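You operate a simulated robot arm through the tools that you are given. There is no shell and no other tool.

Carry out the task below with a simulated robot arm. There is one attempt and no reset: what you move stays moved.

Task
Grind pepper all over the potatoes and slide them out again.
Fine: dish on the mill tray, tray pushed under the mill; no pepper on the bare tray or worktop.

The check looks at the end state, three seconds after you hand in, the way a careful person would. Anything else that was tipped, shoved, dropped, spilled or broken makes it a failure.

Robot
A 7-joint arm with a two-finger parallel gripper, fixed in place. Base frame: the origin is at the foot of the arm, x ahead of it, y to its left, z up; the work surface is at about z = 0. Lengths are in cm, angles in degrees, forces in N, time in s.
With the tool pointing down near the work surface it reaches from about 22 to 58 cm from the base axis. Its first joint turns from -66.0 to 66.0 degrees. Payload 2.5 kg.
Tool frame: the origin (TCP) lies between the finger pads and is the grasp point; the fingertips stand 2.3 cm ahead of it; z points along the fingers, y is the line along which they close. The gripper opens to 9.4 cm. The fingers are 3.8 cm wide and 1 cm thick; the gripper's body (5.4 by 9.6 cm) begins 3.9 cm behind the TCP.
Orientation is told as [roll, pitch, yaw] about the base's x, y, z axes, in that order, counted from this pose: with the fingers straight down and closing along the base's y, the tool's x points along the base's -x, its y along +y and its z along -z.

Tools
- The arm moves only by the tool play_rows. Its argument "moves" is a list of rows, each an object of numbers (a shift or turn left out is 0, a gripper value left out holds the last): "claw": the closure, from 0 (fully open) to 1 (shut); "dx", "dy", "dz": the shift along the tool's x, y, z in cm; "ax", "ay", "az": the turn, a rotation vector about the tool's x, y, z in degrees. In form: [{"claw": .., "dx": .., "dy": .., "dz": .., "ax": .., "ay": .., "az": ..}, ...]. A call has 1 to 20 rows; each row is the pose to reach, as a shift and turn from the pose commanded when the call began, along the tool's axes at that moment. Each row takes 0.2 s and may step no farther than 5 cm and 8.6 degrees from the row before; otherwise, or with a gripper value out of range, the whole call is refused. A pose out of reach is approached as far as the arm can. The call stops where the force on the tool passes 40 N (or 10 N more than at its start, if that is more) or the arm is blocked; 0.2 s more then pass. The fingers move at their own pace (about 10.8 cm/s each) and stop on an object; they squeeze with about 21 N. The grip force told is the motor's: it shows also when the fingers shut on nothing. Time passes only in rows, and 0.2 s behind the last, so rows that repeat a pose let the fingers close. It gives the time, the measured TCP pose, the force on the tool (base axes), the opening and the grip force at its end, in the units of the frame above (readings bear some noise), with the torque about the TCP (base axes, N m) and any sound that the robot's microphone picked up, and new pictures: "pictures" is both (left out), scene, wrist or none.
- Cameras (640 x 400 px; columns grow to the right, rows downward): "scene" is fixed at [11.73, -40.01, 56.09]; the picture's right is [0.86, -0.50, 0.00], its down [-0.20, -0.35, -0.91] and it looks along [0.46, 0.79, -0.41] (base axes); focal length 368 px, centre (320, 200). "wrist" rides on the gripper at [8.6, 1.6, -7.5] in the tool frame; the picture's right is [-0.18, 0.98, 0.00], its down [-0.58, -0.11, -0.81] and it looks along [-0.79, -0.15, 0.59] (tool axes); focal length 243 px, centre (320, 200). There is no depth. A picture from a camera that has moved, and an enlarged one, comes with that camera's place and axes in the base frame and with its lens.
- zoom(camera, box): a new picture of the part [left, top, right, bottom] of that camera's present view, enlarged. The clock stands still meanwhile.
- close_job(): hands the job in; it is judged then, once.

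Places have to be worked out from the pictures, the camera data and where the tool is seen. Open the gripper and draw the arm clear of the work before you hand the job in, unless the task says otherwise.

The tools are called after "Call:" as name(argument=value, ...) on one line, values as JSON. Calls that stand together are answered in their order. play_rows: Moves the arm, as the interface text tells. Its arguments: {"type":"object","properties":{"moves":{"type":"array"},"pictures":{"type":"string","enum":["both","scene","wrist","none"]}},"required":["moves"]} The other tools are called the same way: zoom (camera, box) takes an enlarged picture of a part of a camera's view; close_job () hands the job in.

At the start:

```text
clock: 0.0
position: [38.64, 18.49, 33.53]
ee_rot: [0.0, 0.0, 0.1]
wrist_force: [1.4, -0.6, 0.0]
torque: [0.01, 0.0, 0.0]
grip_width: 9.4
gripper_force: 0.0
```

scene: 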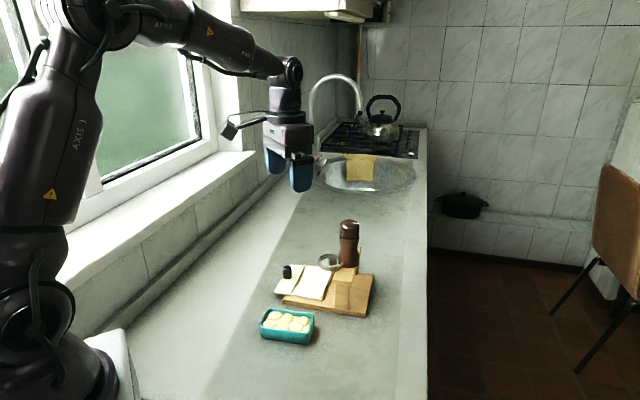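
wrist: 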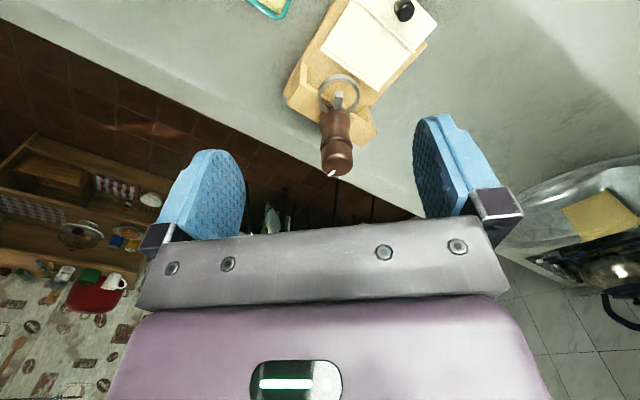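

I see a wooden stand with a mill, a white tray with a black knob, and a teal dish with potatoes. I'll zoom in on both cameras to understand the mechanism.

Call:
zoom(camera="scene", box=[240, 200, 400, 360])

Call:
zoom(camera="wrist", box=[220, 0, 460, 190])

Call:
zoom(camera="scene", box=[310, 205, 390, 285])

```text
2.50 times, centred on (320, 280) of scene
camera zoom: at [11.73, -40.01, 56.09], right [0.86, -0.5, 0.0], down [-0.2, -0.35, -0.91], along [0.46, 0.79, -0.41], focal length 919 px, centre (320, 0)
```

zoom: 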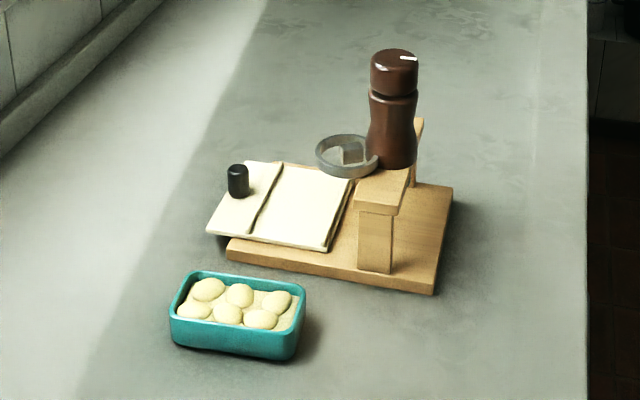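

```text
2.11 times, centred on (340, 95) of wrist
camera zoom: at [30.06, 19.97, 41.08], right [0.18, 0.98, 0.0], down [0.58, -0.11, 0.81], along [0.79, -0.15, -0.59], focal length 511 px, centre (278, 421)
```

zoom: 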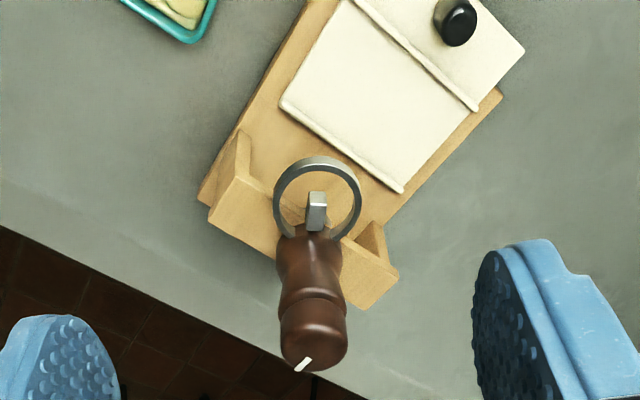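

```text
5.00 times, centred on (350, 245) of scene
camera zoom: at [11.73, -40.01, 56.09], right [0.86, -0.5, 0.0], down [-0.2, -0.35, -0.91], along [0.46, 0.79, -0.41], focal length 1838 px, centre (170, -25)
```

zoom: 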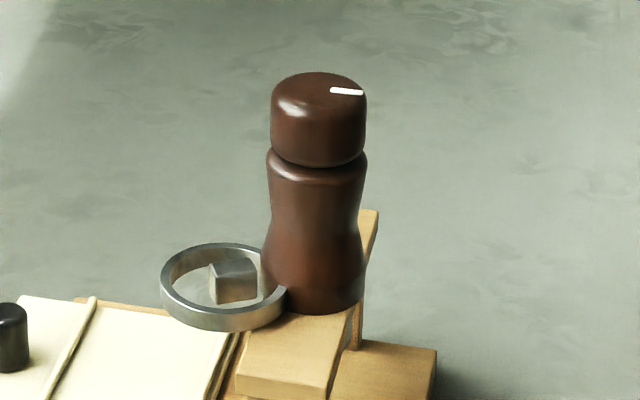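

The dish (about 10 × 6 cm) sits near (35, 13). The mill top is near (53, 18, 18.7), with a ring near (49, 19, 9.5). I'll turn the tool about -43° and move back so the wrist camera looks along the tray axis at the mill.

Call:
play_rows(moves=[{"dx": 1, "dy": 1, "az": 8}, {"dx": 2, "dy": 2, "az": 16}, {"dx": 3, "dy": 3, "az": 24}, {"dx": 4, "dy": 4, "az": 32}, {"dx": 4, "dy": 4, "dz": 2, "az": 40}, {"dx": 4, "dy": 4, "dz": 3, "az": 43}])

```text
clock: 1.4
position: [34.71, 22.31, 30.54]
ee_rot: [-0.1, -0.1, -42.9]
wrist_force: [-0.2, 0.0, -0.3]
torque: [0.0, -0.02, -0.01]
grip_width: 9.38
gripper_force: 0.0
camera wrist: at [29.5, 29.49, 38.09], right [0.81, 0.59, 0.0], down [0.35, -0.48, 0.81], along [0.48, -0.65, -0.59], focal length 243 px, centre (320, 200)
```

scene: 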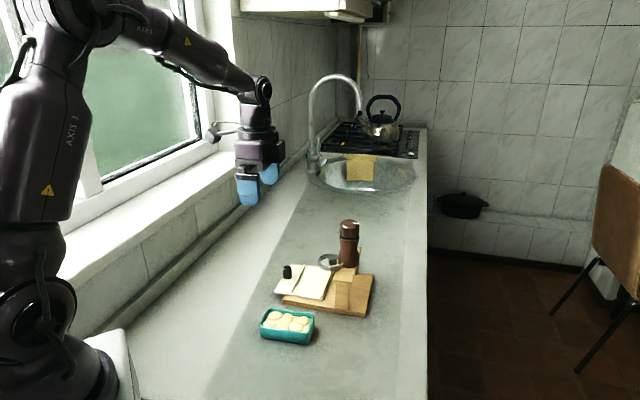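
wrist: 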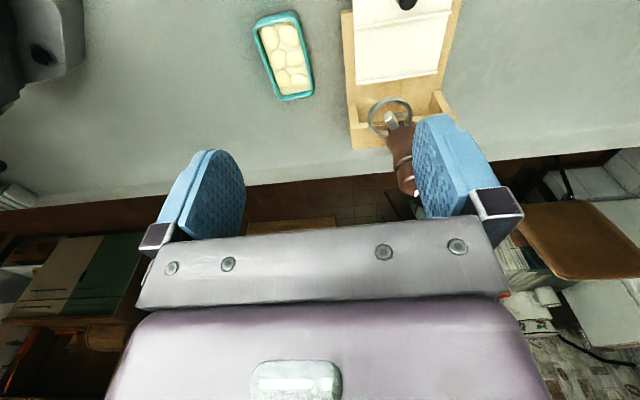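

The camera is now on the tray side. I'll shift along tool y and back a bit so the mill lies between the fingers in the picture.

Call:
play_rows(moves=[{"dy": 3, "dx": 1}, {"dy": 6, "dx": 2, "dz": 1}, {"dy": 8, "dx": 3, "dz": 2}], pictures="wrist")

Call:
zoom(camera="wrist", box=[200, 0, 440, 200])

```text
clock: 2.2
position: [38.07, 30.34, 28.47]
ee_rot: [-0.1, 0.0, -43.0]
wrist_force: [0.8, -0.4, -0.1]
torque: [0.0, -0.01, 0.0]
grip_width: 9.4
gripper_force: 0.0
camera wrist: at [32.8, 37.37, 36.06], right [0.81, 0.59, 0.0], down [0.35, -0.48, 0.81], along [0.48, -0.65, -0.59], focal length 243 px, centre (320, 200)
```

wrist: 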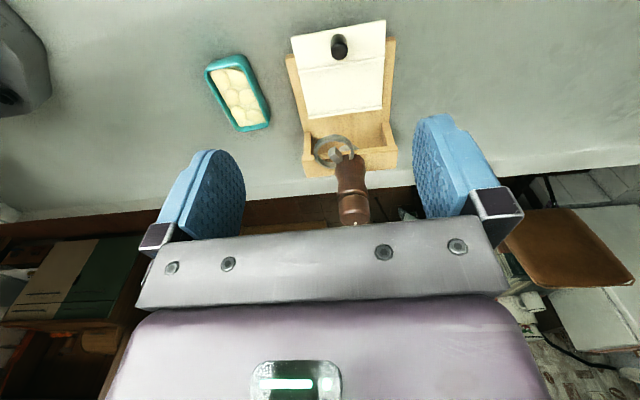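

```text
2.00 times, centred on (320, 100) of wrist
camera zoom: at [32.8, 37.37, 36.06], right [0.81, 0.59, 0.0], down [0.35, -0.48, 0.81], along [0.48, -0.65, -0.59], focal length 485 px, centre (320, 400)
```

zoom: 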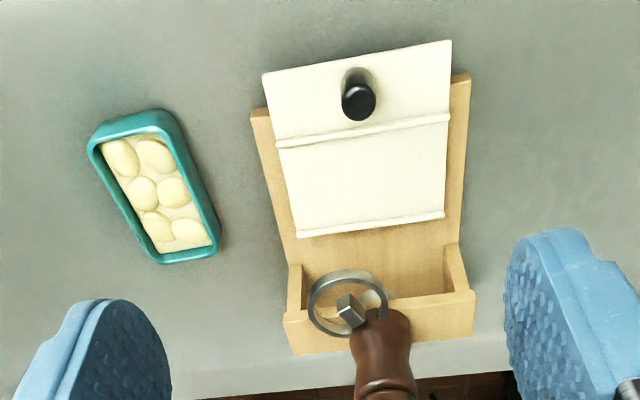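

The view shows the tray (with ridge, front lip and black knob), the wooden stand with two side posts and a beam, and a metal ring with a grey cube next to the mill. I'll move in closer for a clear look at the mill mechanism.

Call:
play_rows(moves=[{"dx": -2, "dz": 3}, {"dx": -4, "dz": 6}, {"dx": -5, "dz": 9}], pictures="wrist")

Call:
zoom(camera="wrist", box=[220, 20, 460, 210])

```text
clock: 3.0
position: [41.69, 26.83, 19.39]
ee_rot: [0.0, 0.1, -43.0]
wrist_force: [0.0, 0.2, 0.1]
torque: [0.02, -0.05, -0.03]
grip_width: 9.41
gripper_force: 0.1
camera wrist: at [36.46, 33.81, 27.01], right [0.8, 0.59, 0.0], down [0.35, -0.48, 0.81], along [0.48, -0.65, -0.59], focal length 243 px, centre (320, 200)
```

wrist: 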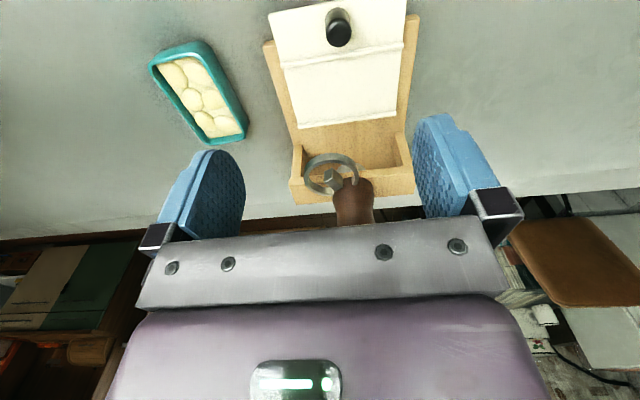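

```text
2.11 times, centred on (340, 115) of wrist
camera zoom: at [36.46, 33.81, 27.01], right [0.8, 0.59, 0.0], down [0.35, -0.48, 0.81], along [0.48, -0.65, -0.59], focal length 511 px, centre (278, 379)
```

zoom: 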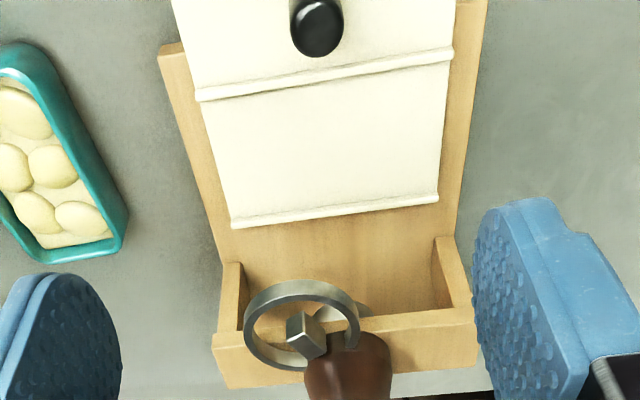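

The ring's centre comes out near (48.9, 19.0, 9.5). I'll look from the arm side (yaw 0) at a lower height to see how the ring, cube and mill connect.

Call:
play_rows(moves=[{"dx": 0, "dy": -2, "az": -8}, {"dx": 0, "dy": -4, "az": -16}, {"dx": 0, "dy": -6, "az": -24}, {"dx": -1, "dy": -8, "az": -32}, {"dx": -1.15, "dy": -9.6, "dz": 1, "az": -40}, {"dx": -1.15, "dy": -9.6, "dz": 2.4, "az": -43}], pictures="both")

Call:
zoom(camera="wrist", box=[200, 20, 440, 210])

```text
clock: 4.4
position: [35.9, 19.02, 17.18]
ee_rot: [0.0, 0.0, 0.2]
wrist_force: [-0.5, -0.9, -0.1]
torque: [0.01, 0.02, 0.01]
grip_width: 9.38
gripper_force: 0.1
camera wrist: at [27.25, 20.53, 24.73], right [0.18, 0.98, 0.0], down [0.58, -0.11, 0.81], along [0.79, -0.15, -0.59], focal length 243 px, centre (320, 200)
```

scene: 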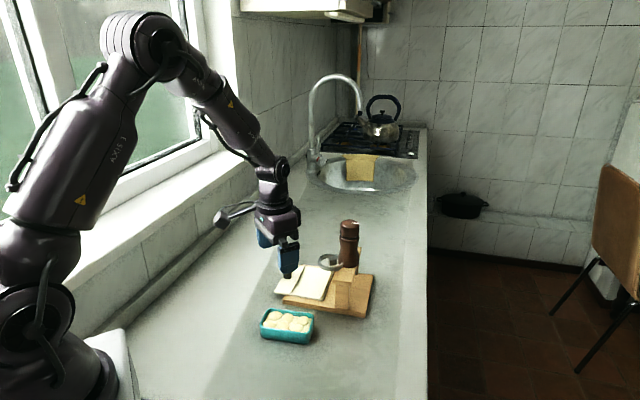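
wrist: 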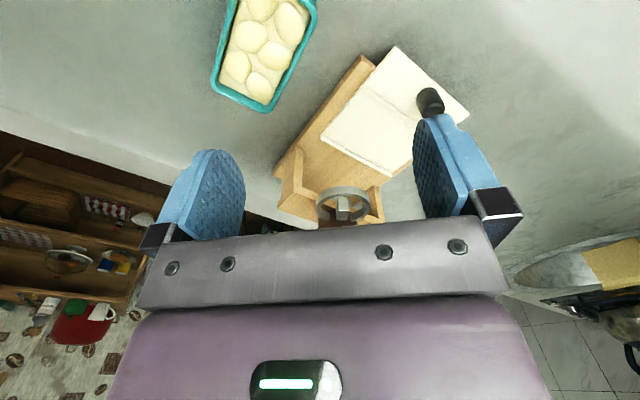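

```text
2.11 times, centred on (320, 115) of wrist
camera zoom: at [27.25, 20.53, 24.73], right [0.18, 0.98, 0.0], down [0.58, -0.11, 0.81], along [0.79, -0.15, -0.59], focal length 511 px, centre (320, 379)
```

zoom: 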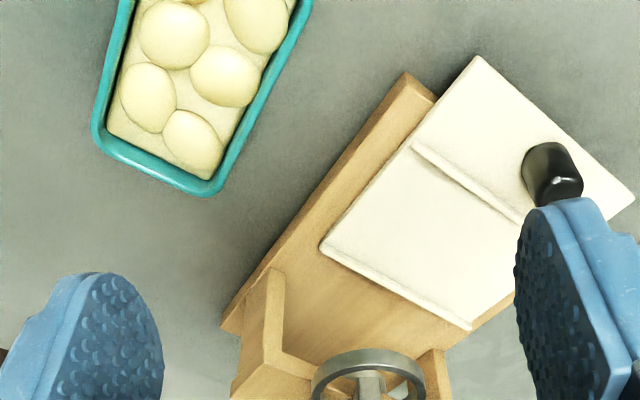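

The ring area is cut off by the gripper. I'll tilt the tool (fingers forward, ay negative) so the camera looks flatter at the ring and the mill base.

Call:
play_rows(moves=[{"ay": -8, "dz": 0}, {"ay": -16}, {"ay": -24}, {"ay": -28}], pictures="wrist")

Call:
zoom(camera="wrist", box=[240, 90, 420, 230])

```text
clock: 5.4
position: [35.97, 19.11, 17.1]
ee_rot: [0.1, -28.1, 0.0]
wrist_force: [-1.2, -1.0, 0.2]
torque: [0.01, 0.02, -0.01]
grip_width: 9.41
gripper_force: 0.0
camera wrist: at [24.79, 20.66, 19.72], right [0.16, 0.98, 0.09], down [0.13, -0.11, 0.98], along [0.98, -0.15, -0.15], focal length 243 px, centre (320, 200)
```

wrist: 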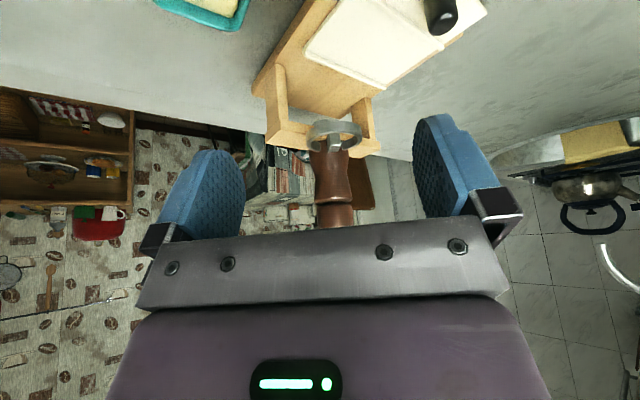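

```text
2.86 times, centred on (330, 160) of wrist
camera zoom: at [24.79, 20.66, 19.72], right [0.16, 0.98, 0.09], down [0.13, -0.11, 0.98], along [0.98, -0.15, -0.15], focal length 693 px, centre (291, 314)
```

zoom: 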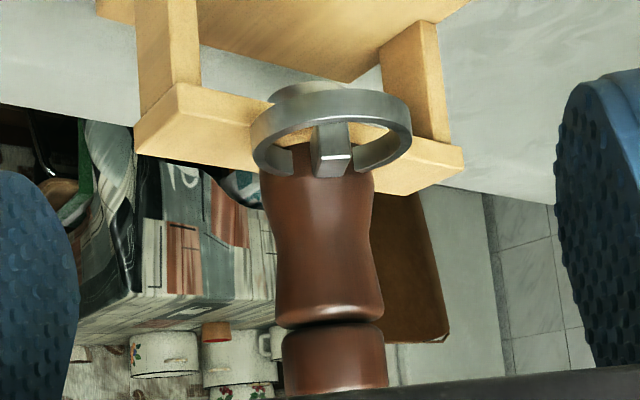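

The ring looks C-shaped at the mill's base with a grey block inside and something pale below it. Zooming much tighter from both cameras to understand it.

Call:
zoom(camera="wrist", box=[295, 100, 375, 150])

Call:
zoom(camera="scene", box=[315, 240, 375, 280])

Call:
zoom(camera="scene", box=[255, 300, 325, 350])

Call:
zoom(camera="scene", box=[265, 255, 385, 325])

```text
8.00 times, centred on (335, 125) of wrist
camera zoom: at [24.79, 20.66, 19.72], right [0.16, 0.98, 0.09], down [0.13, -0.11, 0.98], along [0.98, -0.15, -0.15], focal length 1941 px, centre (200, 800)
```

zoom: 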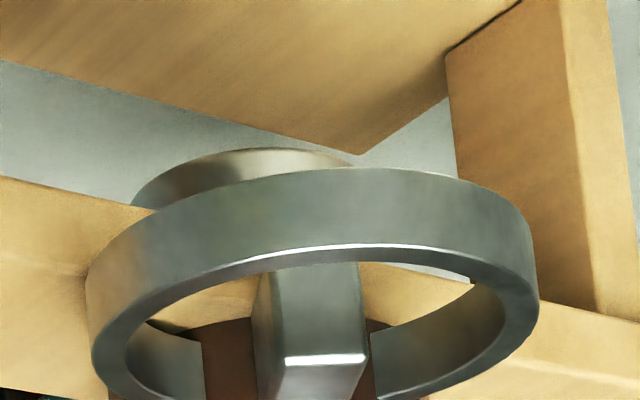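

```text
10.00 times, centred on (345, 260) of scene
camera zoom: at [11.73, -40.01, 56.09], right [0.86, -0.5, 0.0], down [-0.2, -0.35, -0.91], along [0.46, 0.79, -0.41], focal length 3677 px, centre (70, -400)
```

zoom: 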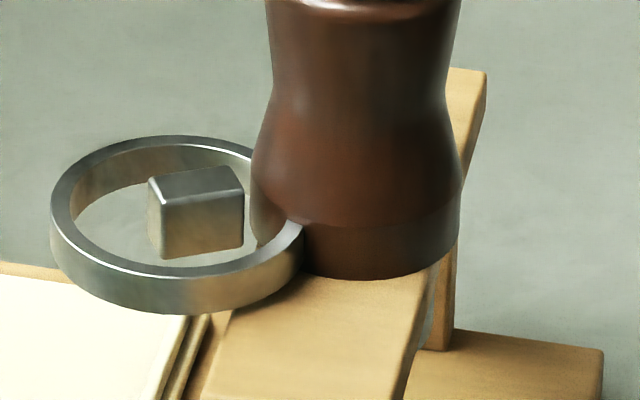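

```text
8.00 times, centred on (290, 325) of scene
camera zoom: at [11.73, -40.01, 56.09], right [0.86, -0.5, 0.0], down [-0.2, -0.35, -0.91], along [0.46, 0.79, -0.41], focal length 2941 px, centre (560, -800)
```

zoom: 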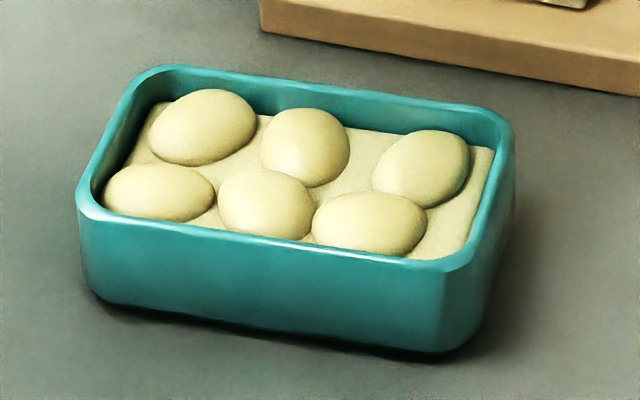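

```text
5.33 times, centred on (325, 290) of scene
camera zoom: at [11.73, -40.01, 56.09], right [0.86, -0.5, 0.0], down [-0.2, -0.35, -0.91], along [0.46, 0.79, -0.41], focal length 1961 px, centre (293, -280)
```

zoom: 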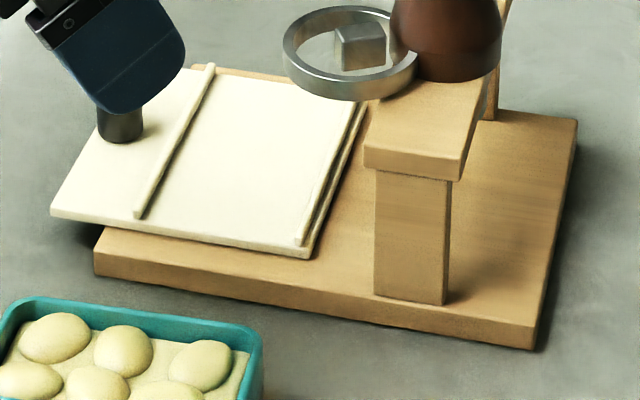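

The mechanism is now clear. The mill stands on a beam at about (52.9, 17.9) with its outlet under the beam, a lever bar and ring guard on the tray side (ring z 9.1–10.1), and a twist cap on top. The tray slides along (0.707, -0.707). I'll level the tool and hover over the dish to measure it.

Call:
play_rows(moves=[{"ay": 8}, {"ay": 16}, {"ay": 24}, {"ay": 28}], pictures="none")

Call:
play_rows(moves=[{"dx": 0.2, "dy": -1, "az": 8}, {"dx": 0.4, "dy": -2, "az": 16}, {"dx": 0.6, "dy": -3.5, "az": 24}, {"dx": 0.8, "dy": -5, "dz": 1, "az": 32}, {"dx": 1, "dy": -5.9, "dz": 2, "az": 40}, {"dx": 1, "dy": -5.9, "dz": 3, "az": 42}], pictures="wrist")

Call:
zoom(camera="wrist", box=[220, 0, 420, 160])

```text
clock: 6.4
position: [35.89, 19.09, 16.99]
ee_rot: [0.0, 0.1, 0.2]
wrist_force: [-0.3, 0.2, 0.3]
torque: [0.01, 0.01, 0.02]
grip_width: 9.41
gripper_force: 0.0
```

```text
clock: 7.8
position: [34.8, 13.12, 14.05]
ee_rot: [0.0, 0.1, -42.2]
wrist_force: [0.3, -0.7, -0.5]
torque: [0.02, -0.02, -0.01]
grip_width: 9.42
gripper_force: 0.2
camera wrist: at [29.6, 20.11, 21.64], right [0.8, 0.61, 0.0], down [0.36, -0.47, 0.81], along [0.49, -0.64, -0.59], focal length 243 px, centre (320, 200)
```

wrist: 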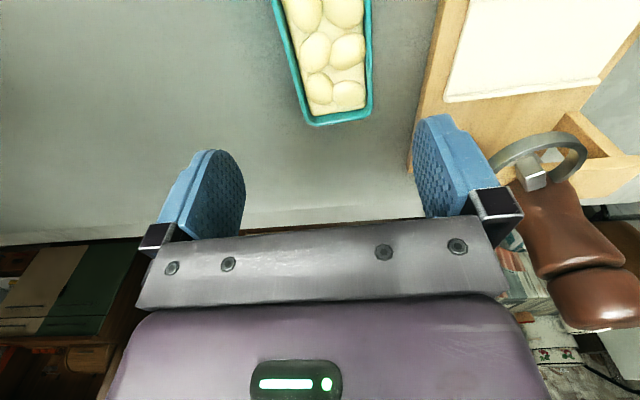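

```text
2.50 times, centred on (320, 80) of wrist
camera zoom: at [29.6, 20.11, 21.64], right [0.8, 0.61, 0.0], down [0.36, -0.47, 0.81], along [0.49, -0.64, -0.59], focal length 606 px, centre (320, 500)
```

zoom: 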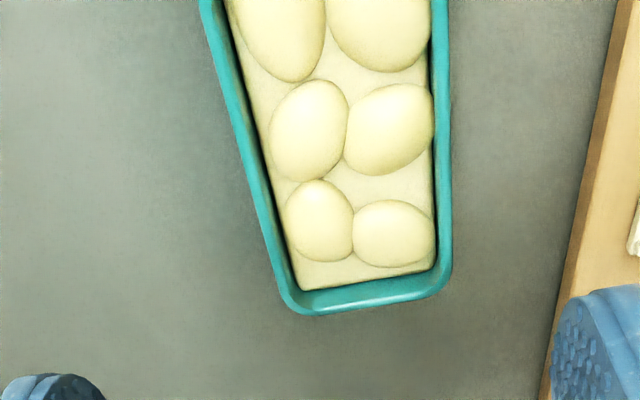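

From the wrist view the dish is at about (35.4, 13.9), yaw -41.7°, roughly 10 × 5.9 × 3 cm. It must be turned about 87° to sit between the tray's ridge and lip, with the grip kept clear of the ring. Before grasping I'll test with an empty hand whether the arm reaches the place pose (yaw 45), at a safe height.

Call:
play_rows(moves=[{"dz": -4, "az": -8}, {"dz": -8, "az": -16}, {"dz": -10, "dy": 3, "az": -24}, {"dz": -10, "dy": 7, "az": -32}, {"dz": -10, "dy": 11, "az": -40}, {"dz": -10, "dy": 15, "az": -48}, {"dz": -10, "dy": 18, "dx": -0.7, "az": -56}, {"dz": -10, "dy": 18.87, "dx": -1.44, "az": -64}, {"dz": -10, "dy": 18.87, "dx": -1.44, "az": -72}, {"dz": -10, "dy": 18.87, "dx": -1.44, "az": -80}, {"dz": -10, "dy": 18.87, "dx": -1.44, "az": -87.2}], pictures="both")

```text
clock: 10.2
position: [48.68, 26.27, 23.96]
ee_rot: [0.1, 0.0, 45.5]
wrist_force: [0.1, 0.7, 1.0]
torque: [0.01, 0.01, -0.03]
grip_width: 9.39
gripper_force: 0.1
camera wrist: at [41.38, 21.18, 31.65], right [-0.57, 0.82, 0.0], down [0.49, 0.34, 0.81], along [0.66, 0.46, -0.59], focal length 243 px, centre (320, 200)
```

scene: 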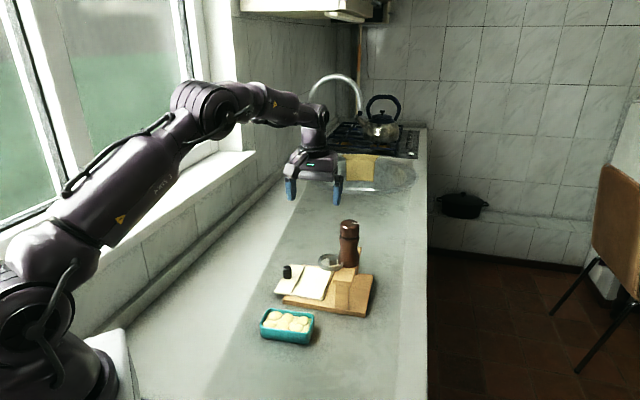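
wrist: 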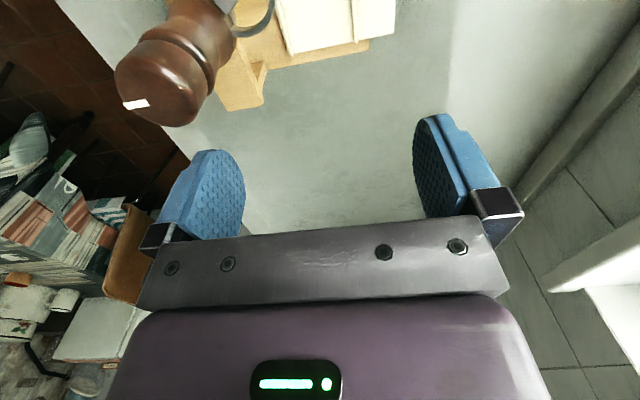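

The pose is reachable. From this vantage point I'll zoom on the ring and tray to re-measure them before committing.

Call:
zoom(camera="wrist", box=[180, 0, 400, 130])

Call:
play_rows(moves=[{"ay": 4}, {"ay": 8}, {"ay": 10}], pictures="wrist")

Call:
zoom(camera="wrist", box=[160, 0, 420, 130])

```text
2.91 times, centred on (290, 65) of wrist
camera zoom: at [41.38, 21.18, 31.65], right [-0.57, 0.82, 0.0], down [0.49, 0.34, 0.81], along [0.66, 0.46, -0.59], focal length 706 px, centre (407, 593)
```

zoom: 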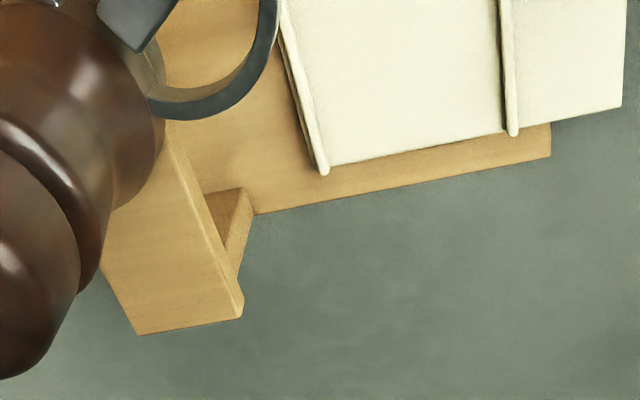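

```text
clock: 11.0
position: [48.51, 26.23, 24.1]
ee_rot: [0.0, 10.2, 45.1]
wrist_force: [0.1, -0.8, 0.1]
torque: [-0.01, 0.0, -0.03]
grip_width: 9.42
gripper_force: 0.0
camera wrist: at [42.36, 22.2, 33.07], right [-0.57, 0.82, -0.03], down [0.58, 0.43, 0.69], along [0.58, 0.38, -0.72], focal length 243 px, centre (320, 200)
```

wrist: 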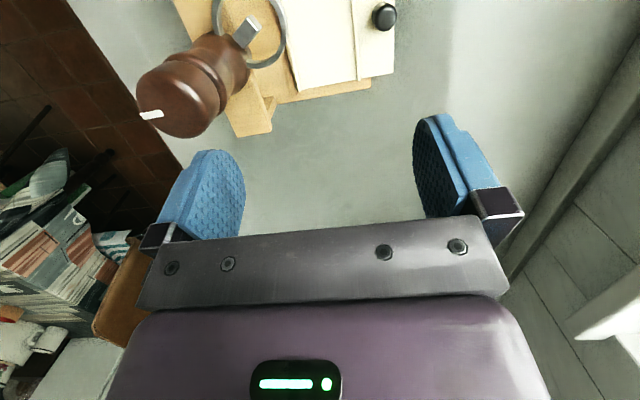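

```text
2.46 times, centred on (290, 65) of wrist
camera zoom: at [42.36, 22.2, 33.07], right [-0.57, 0.82, -0.03], down [0.58, 0.43, 0.69], along [0.58, 0.38, -0.72], focal length 597 px, centre (394, 532)
```

zoom: 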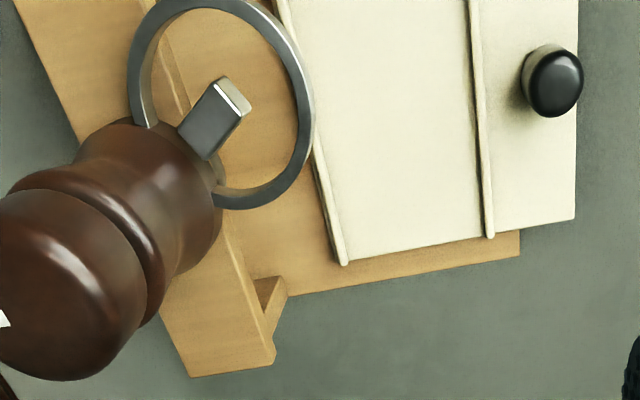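

The picture confirms the ring (centre u≈21.1, w≈47.9, radius 2.9), ridge, lip and knob positions. A 10° outward lean is reachable here. I'll narrow the fingers and test the reach lower down (TCP z ≈ 9) with the empty hand, still clear of the ring.

Call:
play_rows(moves=[{"claw": 0.3}, {"claw": 0.3, "dx": -0.7, "dz": 3.94}, {"dx": -1.4, "dz": 7.87}, {"dx": -2.1, "dz": 11.5}, {"dx": -2.5, "dz": 13.8}], pictures="both")

```text
clock: 12.2
position: [48.69, 26.34, 9.88]
ee_rot: [0.0, 10.0, 45.2]
wrist_force: [-0.3, 0.6, -0.4]
torque: [0.01, 0.0, -0.05]
grip_width: 6.58
gripper_force: 0.1
camera wrist: at [42.43, 22.26, 18.94], right [-0.57, 0.82, -0.03], down [0.58, 0.43, 0.69], along [0.58, 0.38, -0.72], focal length 243 px, centre (320, 200)
```

scene: 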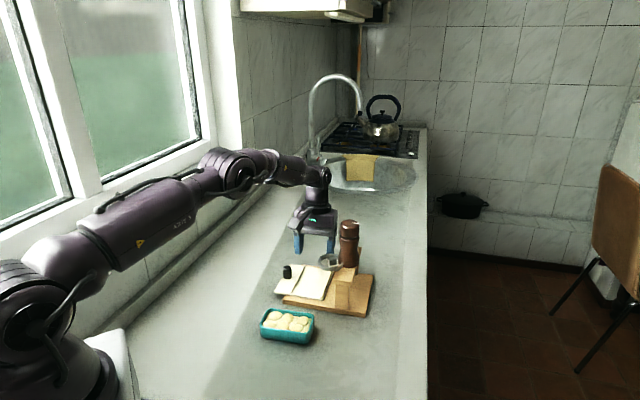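
wrist: 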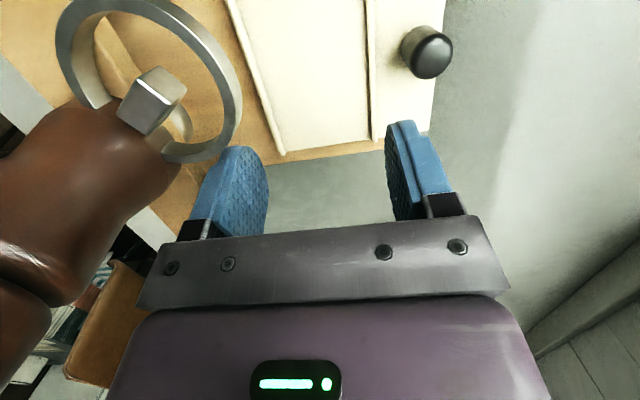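

The arm reaches here too. I'll lower another 3.8 cm to about z = 6 as a dry run and look at the clearance to the ring.

Call:
play_rows(moves=[{"dx": -0.25, "dz": 1.4}, {"dx": -0.5, "dz": 2.8}, {"dx": -0.67, "dz": 3.75}], pictures="wrist")

Call:
zoom(camera="scene", box=[270, 200, 370, 290])

Call:
zoom(camera="wrist", box=[60, 0, 300, 220])

```text
clock: 13.0
position: [48.62, 26.31, 6.25]
ee_rot: [0.0, 10.0, 45.3]
wrist_force: [-0.4, 0.1, -0.9]
torque: [-0.03, 0.0, 0.01]
grip_width: 6.57
gripper_force: 0.1
camera wrist: at [42.41, 22.29, 15.22], right [-0.57, 0.82, -0.03], down [0.58, 0.43, 0.69], along [0.58, 0.38, -0.72], focal length 243 px, centre (320, 200)
```

wrist: 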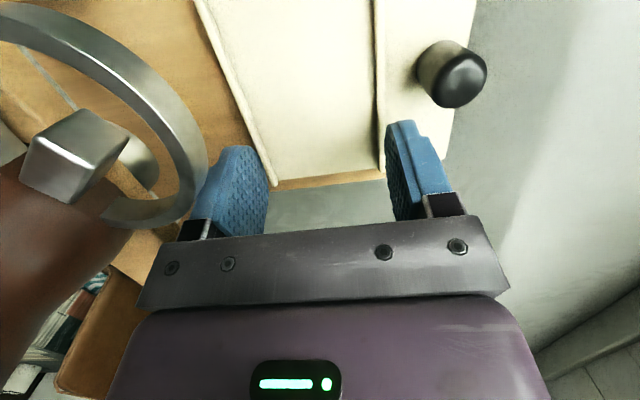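

```text
4.44 times, centred on (320, 245) of scene
camera zoom: at [11.73, -40.01, 56.09], right [0.86, -0.5, 0.0], down [-0.2, -0.35, -0.91], along [0.46, 0.79, -0.41], focal length 1634 px, centre (320, 0)
```

zoom: 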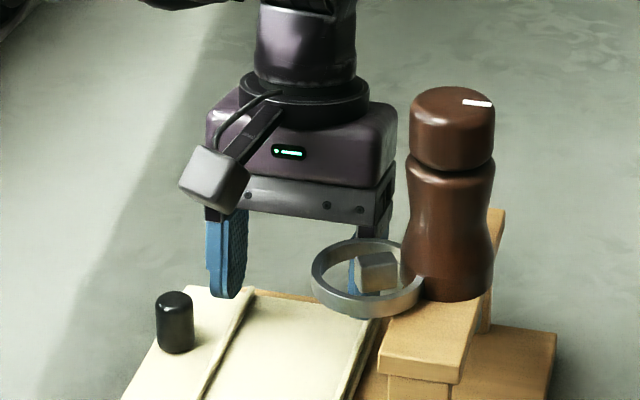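

```text
1.82 times, centred on (180, 110) of wrist
camera zoom: at [42.41, 22.29, 15.22], right [-0.57, 0.82, -0.03], down [0.58, 0.43, 0.69], along [0.58, 0.38, -0.72], focal length 441 px, centre (574, 364)
```

zoom: 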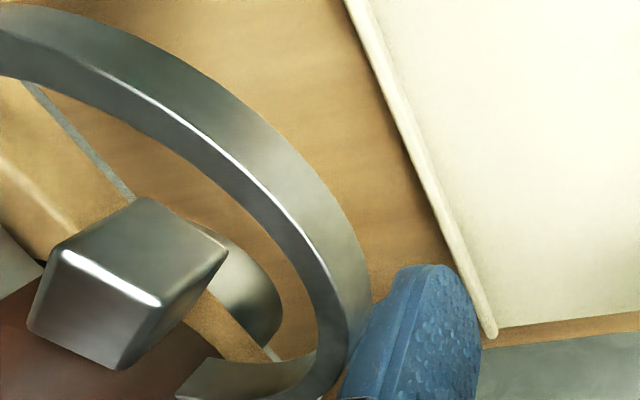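

The dry run fits: at TCP (48.6, 26.3, 6.25) with 10° lean, the hand clears the ring. I'll raise straight up and then turn and travel back over the dish, keeping the lean for the pick.

Call:
play_rows(moves=[{"dx": 0.7, "dz": -3.94}, {"dx": 1.4, "dz": -7.87}, {"dx": 2.1, "dz": -11.8}, {"dx": 2.8, "dz": -15.75}], pictures="none")

Call:
play_rows(moves=[{"claw": 0, "dx": 1.61, "dy": -0.18, "dz": 0.28, "ax": -1.4, "az": 7.78}, {"dx": 3.22, "dy": -0.36, "dz": 0.57, "ax": -2.8, "az": 15.56}, {"dx": 4.84, "dy": -0.54, "dz": 0.85, "ax": -4.2, "az": 23.35}, {"dx": 6.45, "dy": -0.72, "dz": 1.14, "ax": -5.6, "az": 31.1}, {"dx": 8.06, "dy": -0.9, "dz": 1.42, "ax": -7, "az": 38.9}, {"dx": 9.67, "dy": -1.08, "dz": 1.71, "ax": -8.4, "az": 46.7}, {"dx": 11.28, "dy": -1.26, "dz": 1.99, "ax": -9.8, "az": 54.5}, {"dx": 12.9, "dy": -1.44, "dz": 2.28, "ax": -11.2, "az": 62.3}, {"dx": 14.5, "dy": -1.62, "dz": 2.56, "ax": -12.6, "az": 70}, {"dx": 16.1, "dy": -1.8, "dz": 2.85, "ax": -14, "az": 77.8}, {"dx": 17.73, "dy": -1.98, "dz": 3.13, "ax": -15.4, "az": 85.6}], pictures="wrist")

```text
clock: 14.0
position: [48.71, 26.37, 22.54]
ee_rot: [0.0, 10.0, 45.2]
wrist_force: [-0.3, 0.1, 0.0]
torque: [0.01, -0.03, 0.03]
grip_width: 6.58
gripper_force: 0.1
```

```text
clock: 16.4
position: [37.27, 12.01, 22.35]
ee_rot: [0.2, 10.1, -41.9]
wrist_force: [0.2, -0.8, -0.2]
torque: [-0.01, -0.01, -0.04]
grip_width: 9.4
gripper_force: 0.0
camera wrist: at [33.06, 18.07, 31.25], right [0.79, 0.61, -0.03], down [0.46, -0.56, 0.69], along [0.41, -0.56, -0.72], focal length 243 px, centre (320, 200)
```

wrist: 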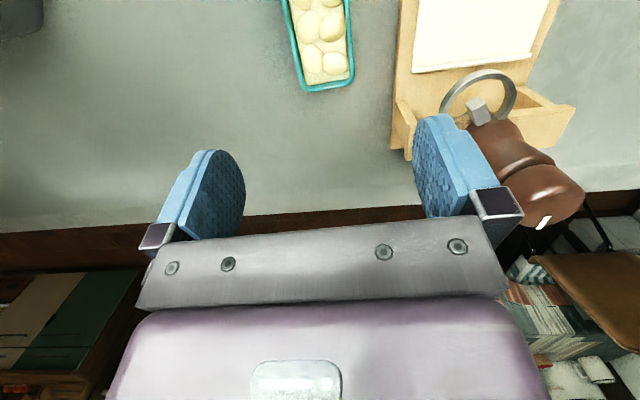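

I'm over the dish with the right lean and yaw. I'll descend to about z = 9 and check alignment before closing in.

Call:
play_rows(moves=[{"dx": -0.8, "dz": 4.4}, {"dx": -1.6, "dz": 8.8}, {"dx": -2.28, "dz": 12.8}], pictures="both")

Call:
zoom(camera="wrist", box=[200, 0, 440, 200])

Call:
zoom(camera="scene", box=[240, 270, 340, 350])

```text
clock: 17.2
position: [37.36, 12.21, 9.35]
ee_rot: [0.2, 10.3, -41.6]
wrist_force: [1.0, 0.6, 0.5]
torque: [0.03, 0.0, 0.0]
grip_width: 9.4
gripper_force: 0.0
camera wrist: at [33.04, 18.09, 18.22], right [0.79, 0.61, -0.03], down [0.46, -0.56, 0.69], along [0.41, -0.56, -0.72], focal length 243 px, centre (320, 200)
```

scene: 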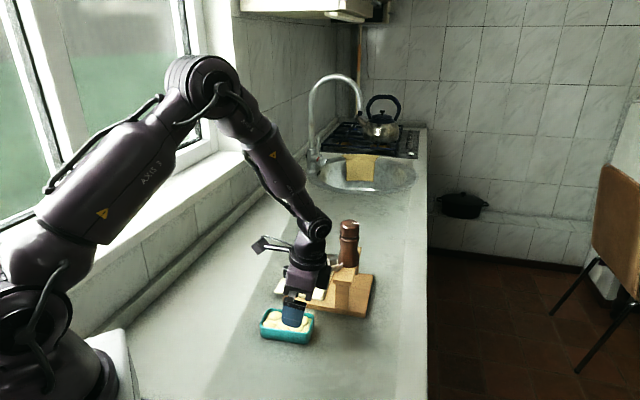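
wrist: 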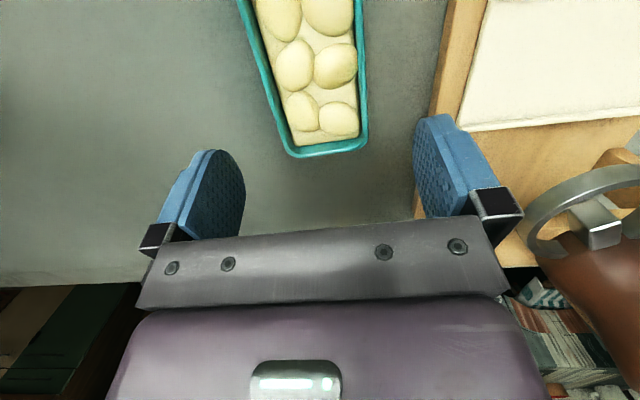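

```text
2.00 times, centred on (320, 100) of wrist
camera zoom: at [33.04, 18.09, 18.22], right [0.79, 0.61, -0.03], down [0.46, -0.56, 0.69], along [0.41, -0.56, -0.72], focal length 485 px, centre (320, 400)
```

zoom: 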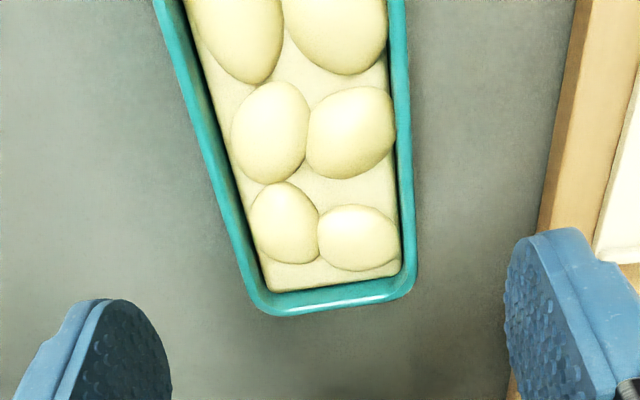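

```text
5.00 times, centred on (290, 310) of scene
camera zoom: at [11.73, -40.01, 56.09], right [0.86, -0.5, 0.0], down [-0.2, -0.35, -0.91], along [0.46, 0.79, -0.41], focal length 1838 px, centre (470, -350)
```

zoom: 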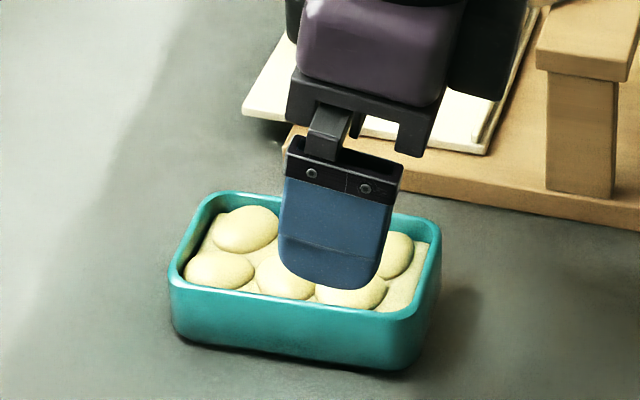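

The dish centre is at n≈33.75 and my TCP at 33.97, about 2.5 cm from the dish's end as planned. I'll shift -0.2 cm across and descend to z ≈ 3.9, then check before closing.

Call:
play_rows(moves=[{"claw": 0, "dx": -0.3, "dy": -0.1, "dz": 1.8}, {"dx": -0.65, "dy": -0.2, "dz": 3.6}, {"dx": -0.975, "dy": -0.2, "dz": 5.36}], pictures="wrist")

Call:
zoom(camera="scene", box=[240, 270, 340, 350])

```text
clock: 18.0
position: [37.34, 11.99, 3.86]
ee_rot: [0.3, 10.2, -41.6]
wrist_force: [-0.7, 0.2, 0.4]
torque: [0.02, -0.01, 0.0]
grip_width: 9.39
gripper_force: 0.0
camera wrist: at [32.96, 17.97, 12.83], right [0.79, 0.61, -0.03], down [0.46, -0.56, 0.69], along [0.41, -0.56, -0.72], focal length 243 px, centre (320, 200)
```

wrist: 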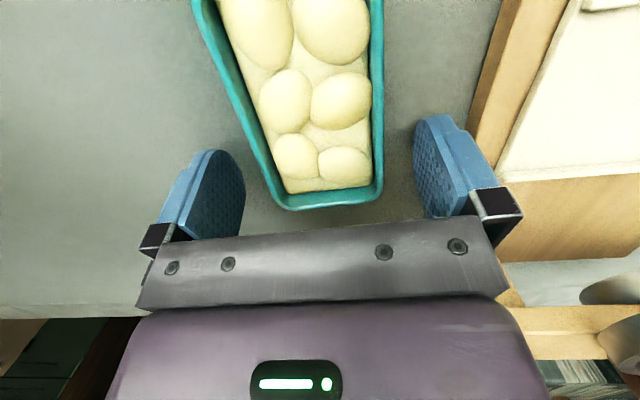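

```text
5.00 times, centred on (290, 310) of scene
camera zoom: at [11.73, -40.01, 56.09], right [0.86, -0.5, 0.0], down [-0.2, -0.35, -0.91], along [0.46, 0.79, -0.41], focal length 1838 px, centre (470, -350)
```

zoom: 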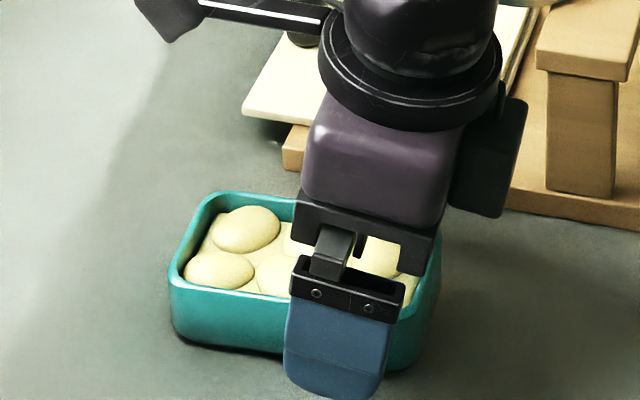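

The fingers straddle the dish near its end as planned. Closing on it now.

Call:
play_rows(moves=[{"claw": 0.3}, {"claw": 0.5}, {"claw": 1}, {"claw": 1}], pictures="wrist")

Call:
zoom(camera="scene", box=[240, 270, 340, 350])

```text
clock: 19.0
position: [37.31, 11.89, 3.82]
ee_rot: [0.2, 10.2, -41.8]
wrist_force: [-0.1, 0.6, 0.2]
torque: [-0.01, -0.06, -0.01]
grip_width: 6.01
gripper_force: 21.3
camera wrist: at [32.95, 17.96, 12.85], right [0.79, 0.61, -0.03], down [0.46, -0.56, 0.69], along [0.41, -0.56, -0.72], focal length 243 px, centre (320, 200)
```

wrist: 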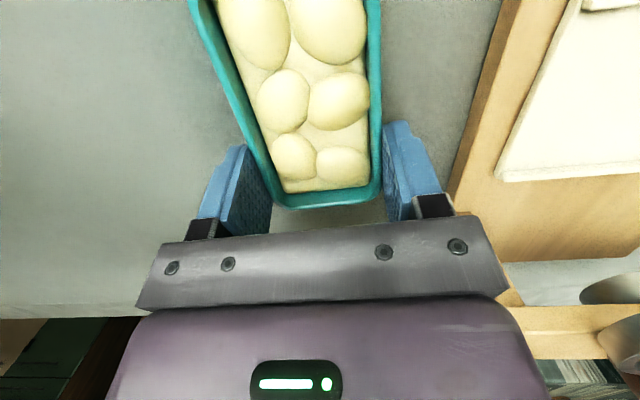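

```text
5.00 times, centred on (290, 310) of scene
camera zoom: at [11.74, -40.01, 56.09], right [0.86, -0.5, 0.0], down [-0.2, -0.35, -0.91], along [0.46, 0.79, -0.41], focal length 1838 px, centre (470, -350)
```

zoom: 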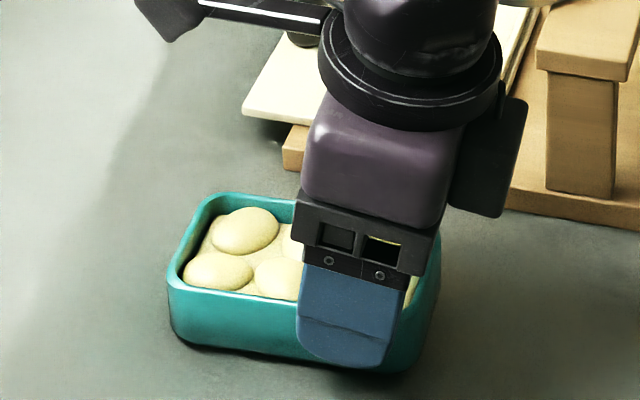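

Gripped at 6.0 cm with 21 N. I'll lift about 2 cm and check the dish stays level.

Call:
play_rows(moves=[{"claw": 1, "dx": 0.09, "dz": -0.5}, {"dx": 0.18, "dz": -1}, {"dx": 0.36, "dz": -2}], pictures="wrist")

Call:
zoom(camera="scene", box=[240, 260, 340, 350])

```text
clock: 19.8
position: [37.42, 12.0, 5.79]
ee_rot: [0.3, 10.2, -41.7]
wrist_force: [-0.1, 0.2, -1.7]
torque: [-0.03, -0.06, -0.03]
grip_width: 5.99
gripper_force: 21.1
camera wrist: at [32.98, 17.94, 14.85], right [0.79, 0.61, -0.03], down [0.46, -0.56, 0.69], along [0.41, -0.56, -0.72], focal length 243 px, centre (320, 200)
```

wrist: 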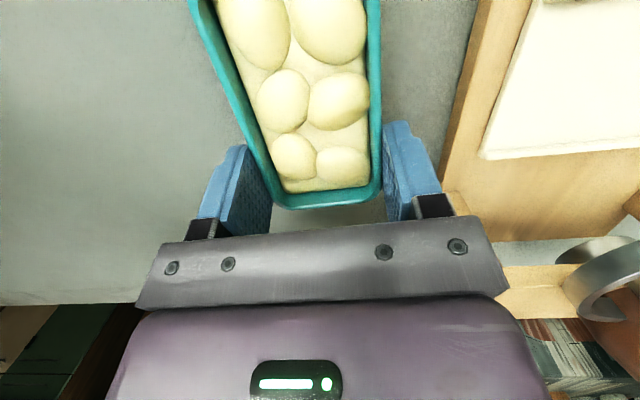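

```text
4.44 times, centred on (290, 305) of scene
camera zoom: at [11.74, -40.01, 56.09], right [0.86, -0.5, 0.0], down [-0.2, -0.35, -0.91], along [0.46, 0.79, -0.41], focal length 1634 px, centre (453, -267)
```

zoom: 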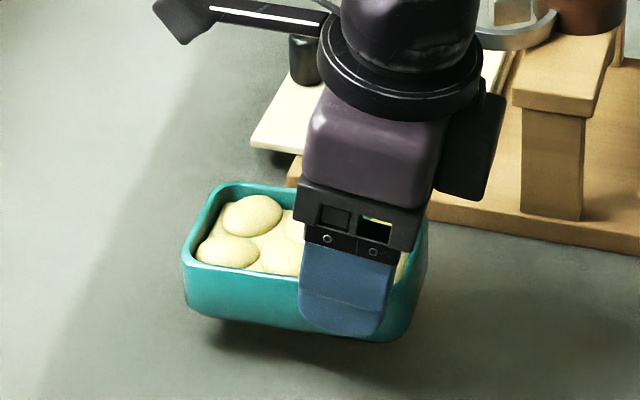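

The dish hangs level and firm (about 0.2 kg). I'll lift it to z ≈ 16, then turn it 87° while carrying it to a point just behind the tray pocket.

Call:
play_rows(moves=[{"claw": 1, "dx": 0.45, "dz": -2.5}, {"dx": 1.0, "dz": -5.5}, {"dx": 1.5, "dz": -8.3}, {"dx": 1.83, "dz": -10.04}], pictures="none")

Call:
play_rows(moves=[{"claw": 1, "dx": 0.1, "dy": 0.8, "dz": 0.02, "ax": 1.1, "az": -6.1}, {"dx": 0.25, "dy": 2, "dz": 0.05, "ax": 2.2, "az": -12.2}, {"dx": 0.45, "dy": 3.6, "dz": 0.08, "ax": 3.3, "az": -18.3}, {"dx": 0.65, "dy": 5.2, "dz": 0.12, "ax": 4.4, "az": -24.4}, {"dx": 0.85, "dy": 6.8, "dz": 0.15, "ax": 5.5, "az": -30.5}, {"dx": 1.05, "dy": 8.4, "dz": 0.19, "ax": 6.6, "az": -36.6}, {"dx": 1.25, "dy": 10, "dz": 0.22, "ax": 7.7, "az": -42.7}, {"dx": 1.45, "dy": 11.6, "dz": 0.26, "ax": 8.8, "az": -48.8}, {"dx": 1.65, "dy": 13.2, "dz": 0.3, "ax": 9.9, "az": -54.9}, {"dx": 1.85, "dy": 14.8, "dz": 0.33, "ax": 11, "az": -61}, {"dx": 2.05, "dy": 16.4, "dz": 0.37, "ax": 12.1, "az": -67.1}, {"dx": 2.2, "dy": 17.6, "dz": 0.4, "ax": 13.2, "az": -73.2}, {"dx": 2.29, "dy": 18.27, "dz": 0.41, "ax": 14.3, "az": -79.3}, {"dx": 2.29, "dy": 18.27, "dz": 0.41, "ax": 15.4, "az": -85.4}], pictures="both")

```text
clock: 20.8
position: [37.37, 11.95, 16.13]
ee_rot: [0.2, 10.2, -41.7]
wrist_force: [-0.8, -0.2, -2.6]
torque: [-0.05, -0.02, -0.02]
grip_width: 5.96
gripper_force: 20.6
```

```text
clock: 23.8
position: [47.69, 27.29, 16.24]
ee_rot: [0.0, 10.0, 45.1]
wrist_force: [-0.7, 1.1, -2.1]
torque: [0.07, -0.02, -0.01]
grip_width: 5.97
gripper_force: 21.0
camera wrist: at [41.43, 23.16, 25.09], right [-0.57, 0.82, -0.03], down [0.58, 0.43, 0.69], along [0.58, 0.38, -0.72], focal length 243 px, centre (320, 200)
```

scene: 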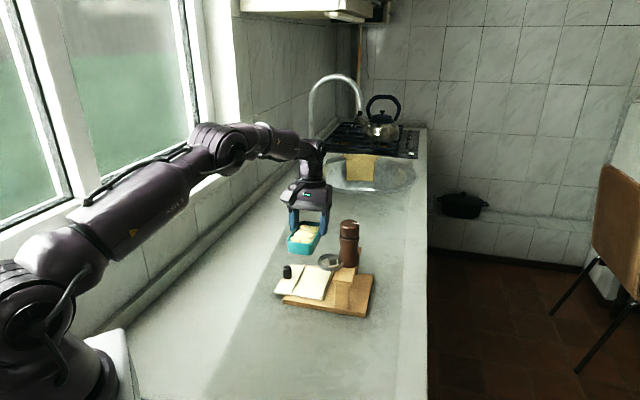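
wrist: 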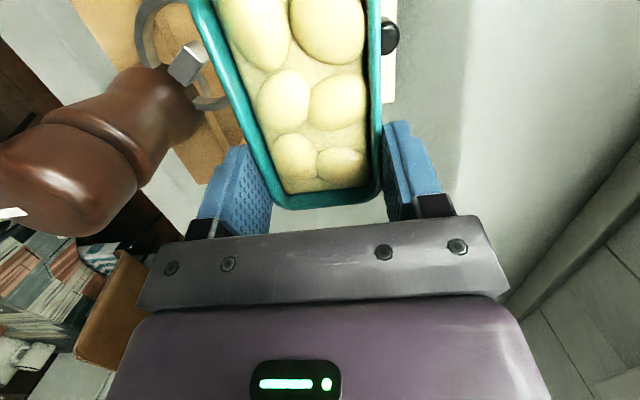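

The dish is turned correctly and sits at u≈14.4, w≈53. I'll lower it to z ≈ 7.5, which brings the rim below the ring while it is still clear of it, then check.

Call:
play_rows(moves=[{"claw": 1, "dx": -0.5, "dz": 2.8}, {"dx": -1.0, "dz": 5.6}, {"dx": -1.35, "dz": 7.6}, {"dx": -1.53, "dz": 8.57}], pictures="wrist")

Call:
zoom(camera="scene", box=[260, 210, 380, 310])

```text
clock: 24.8
position: [47.65, 27.13, 7.4]
ee_rot: [0.0, 10.0, 45.0]
wrist_force: [0.4, -0.7, -2.7]
torque: [0.03, -0.06, -0.02]
grip_width: 5.97
gripper_force: 20.7
camera wrist: at [41.41, 23.14, 16.32], right [-0.57, 0.82, -0.03], down [0.58, 0.43, 0.69], along [0.58, 0.37, -0.72], focal length 243 px, centre (320, 200)
```

wrist: 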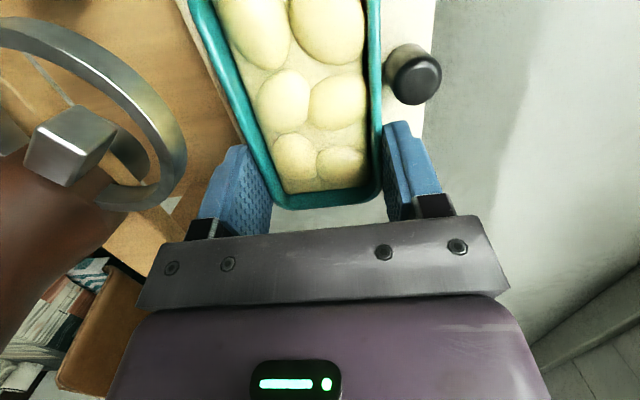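

```text
4.00 times, centred on (320, 260) of scene
camera zoom: at [11.74, -40.01, 56.09], right [0.86, -0.5, 0.0], down [-0.2, -0.35, -0.91], along [0.46, 0.79, -0.41], focal length 1471 px, centre (320, -40)
```

zoom: 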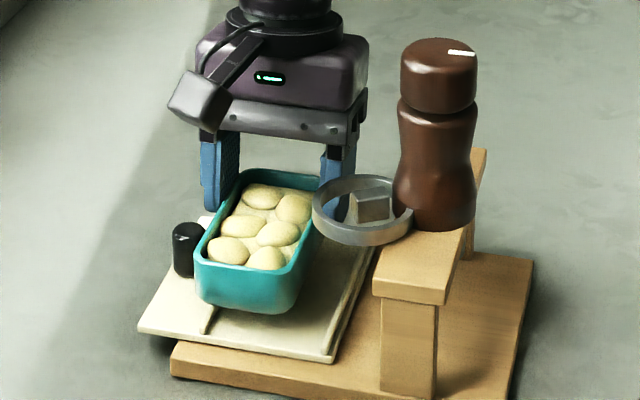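

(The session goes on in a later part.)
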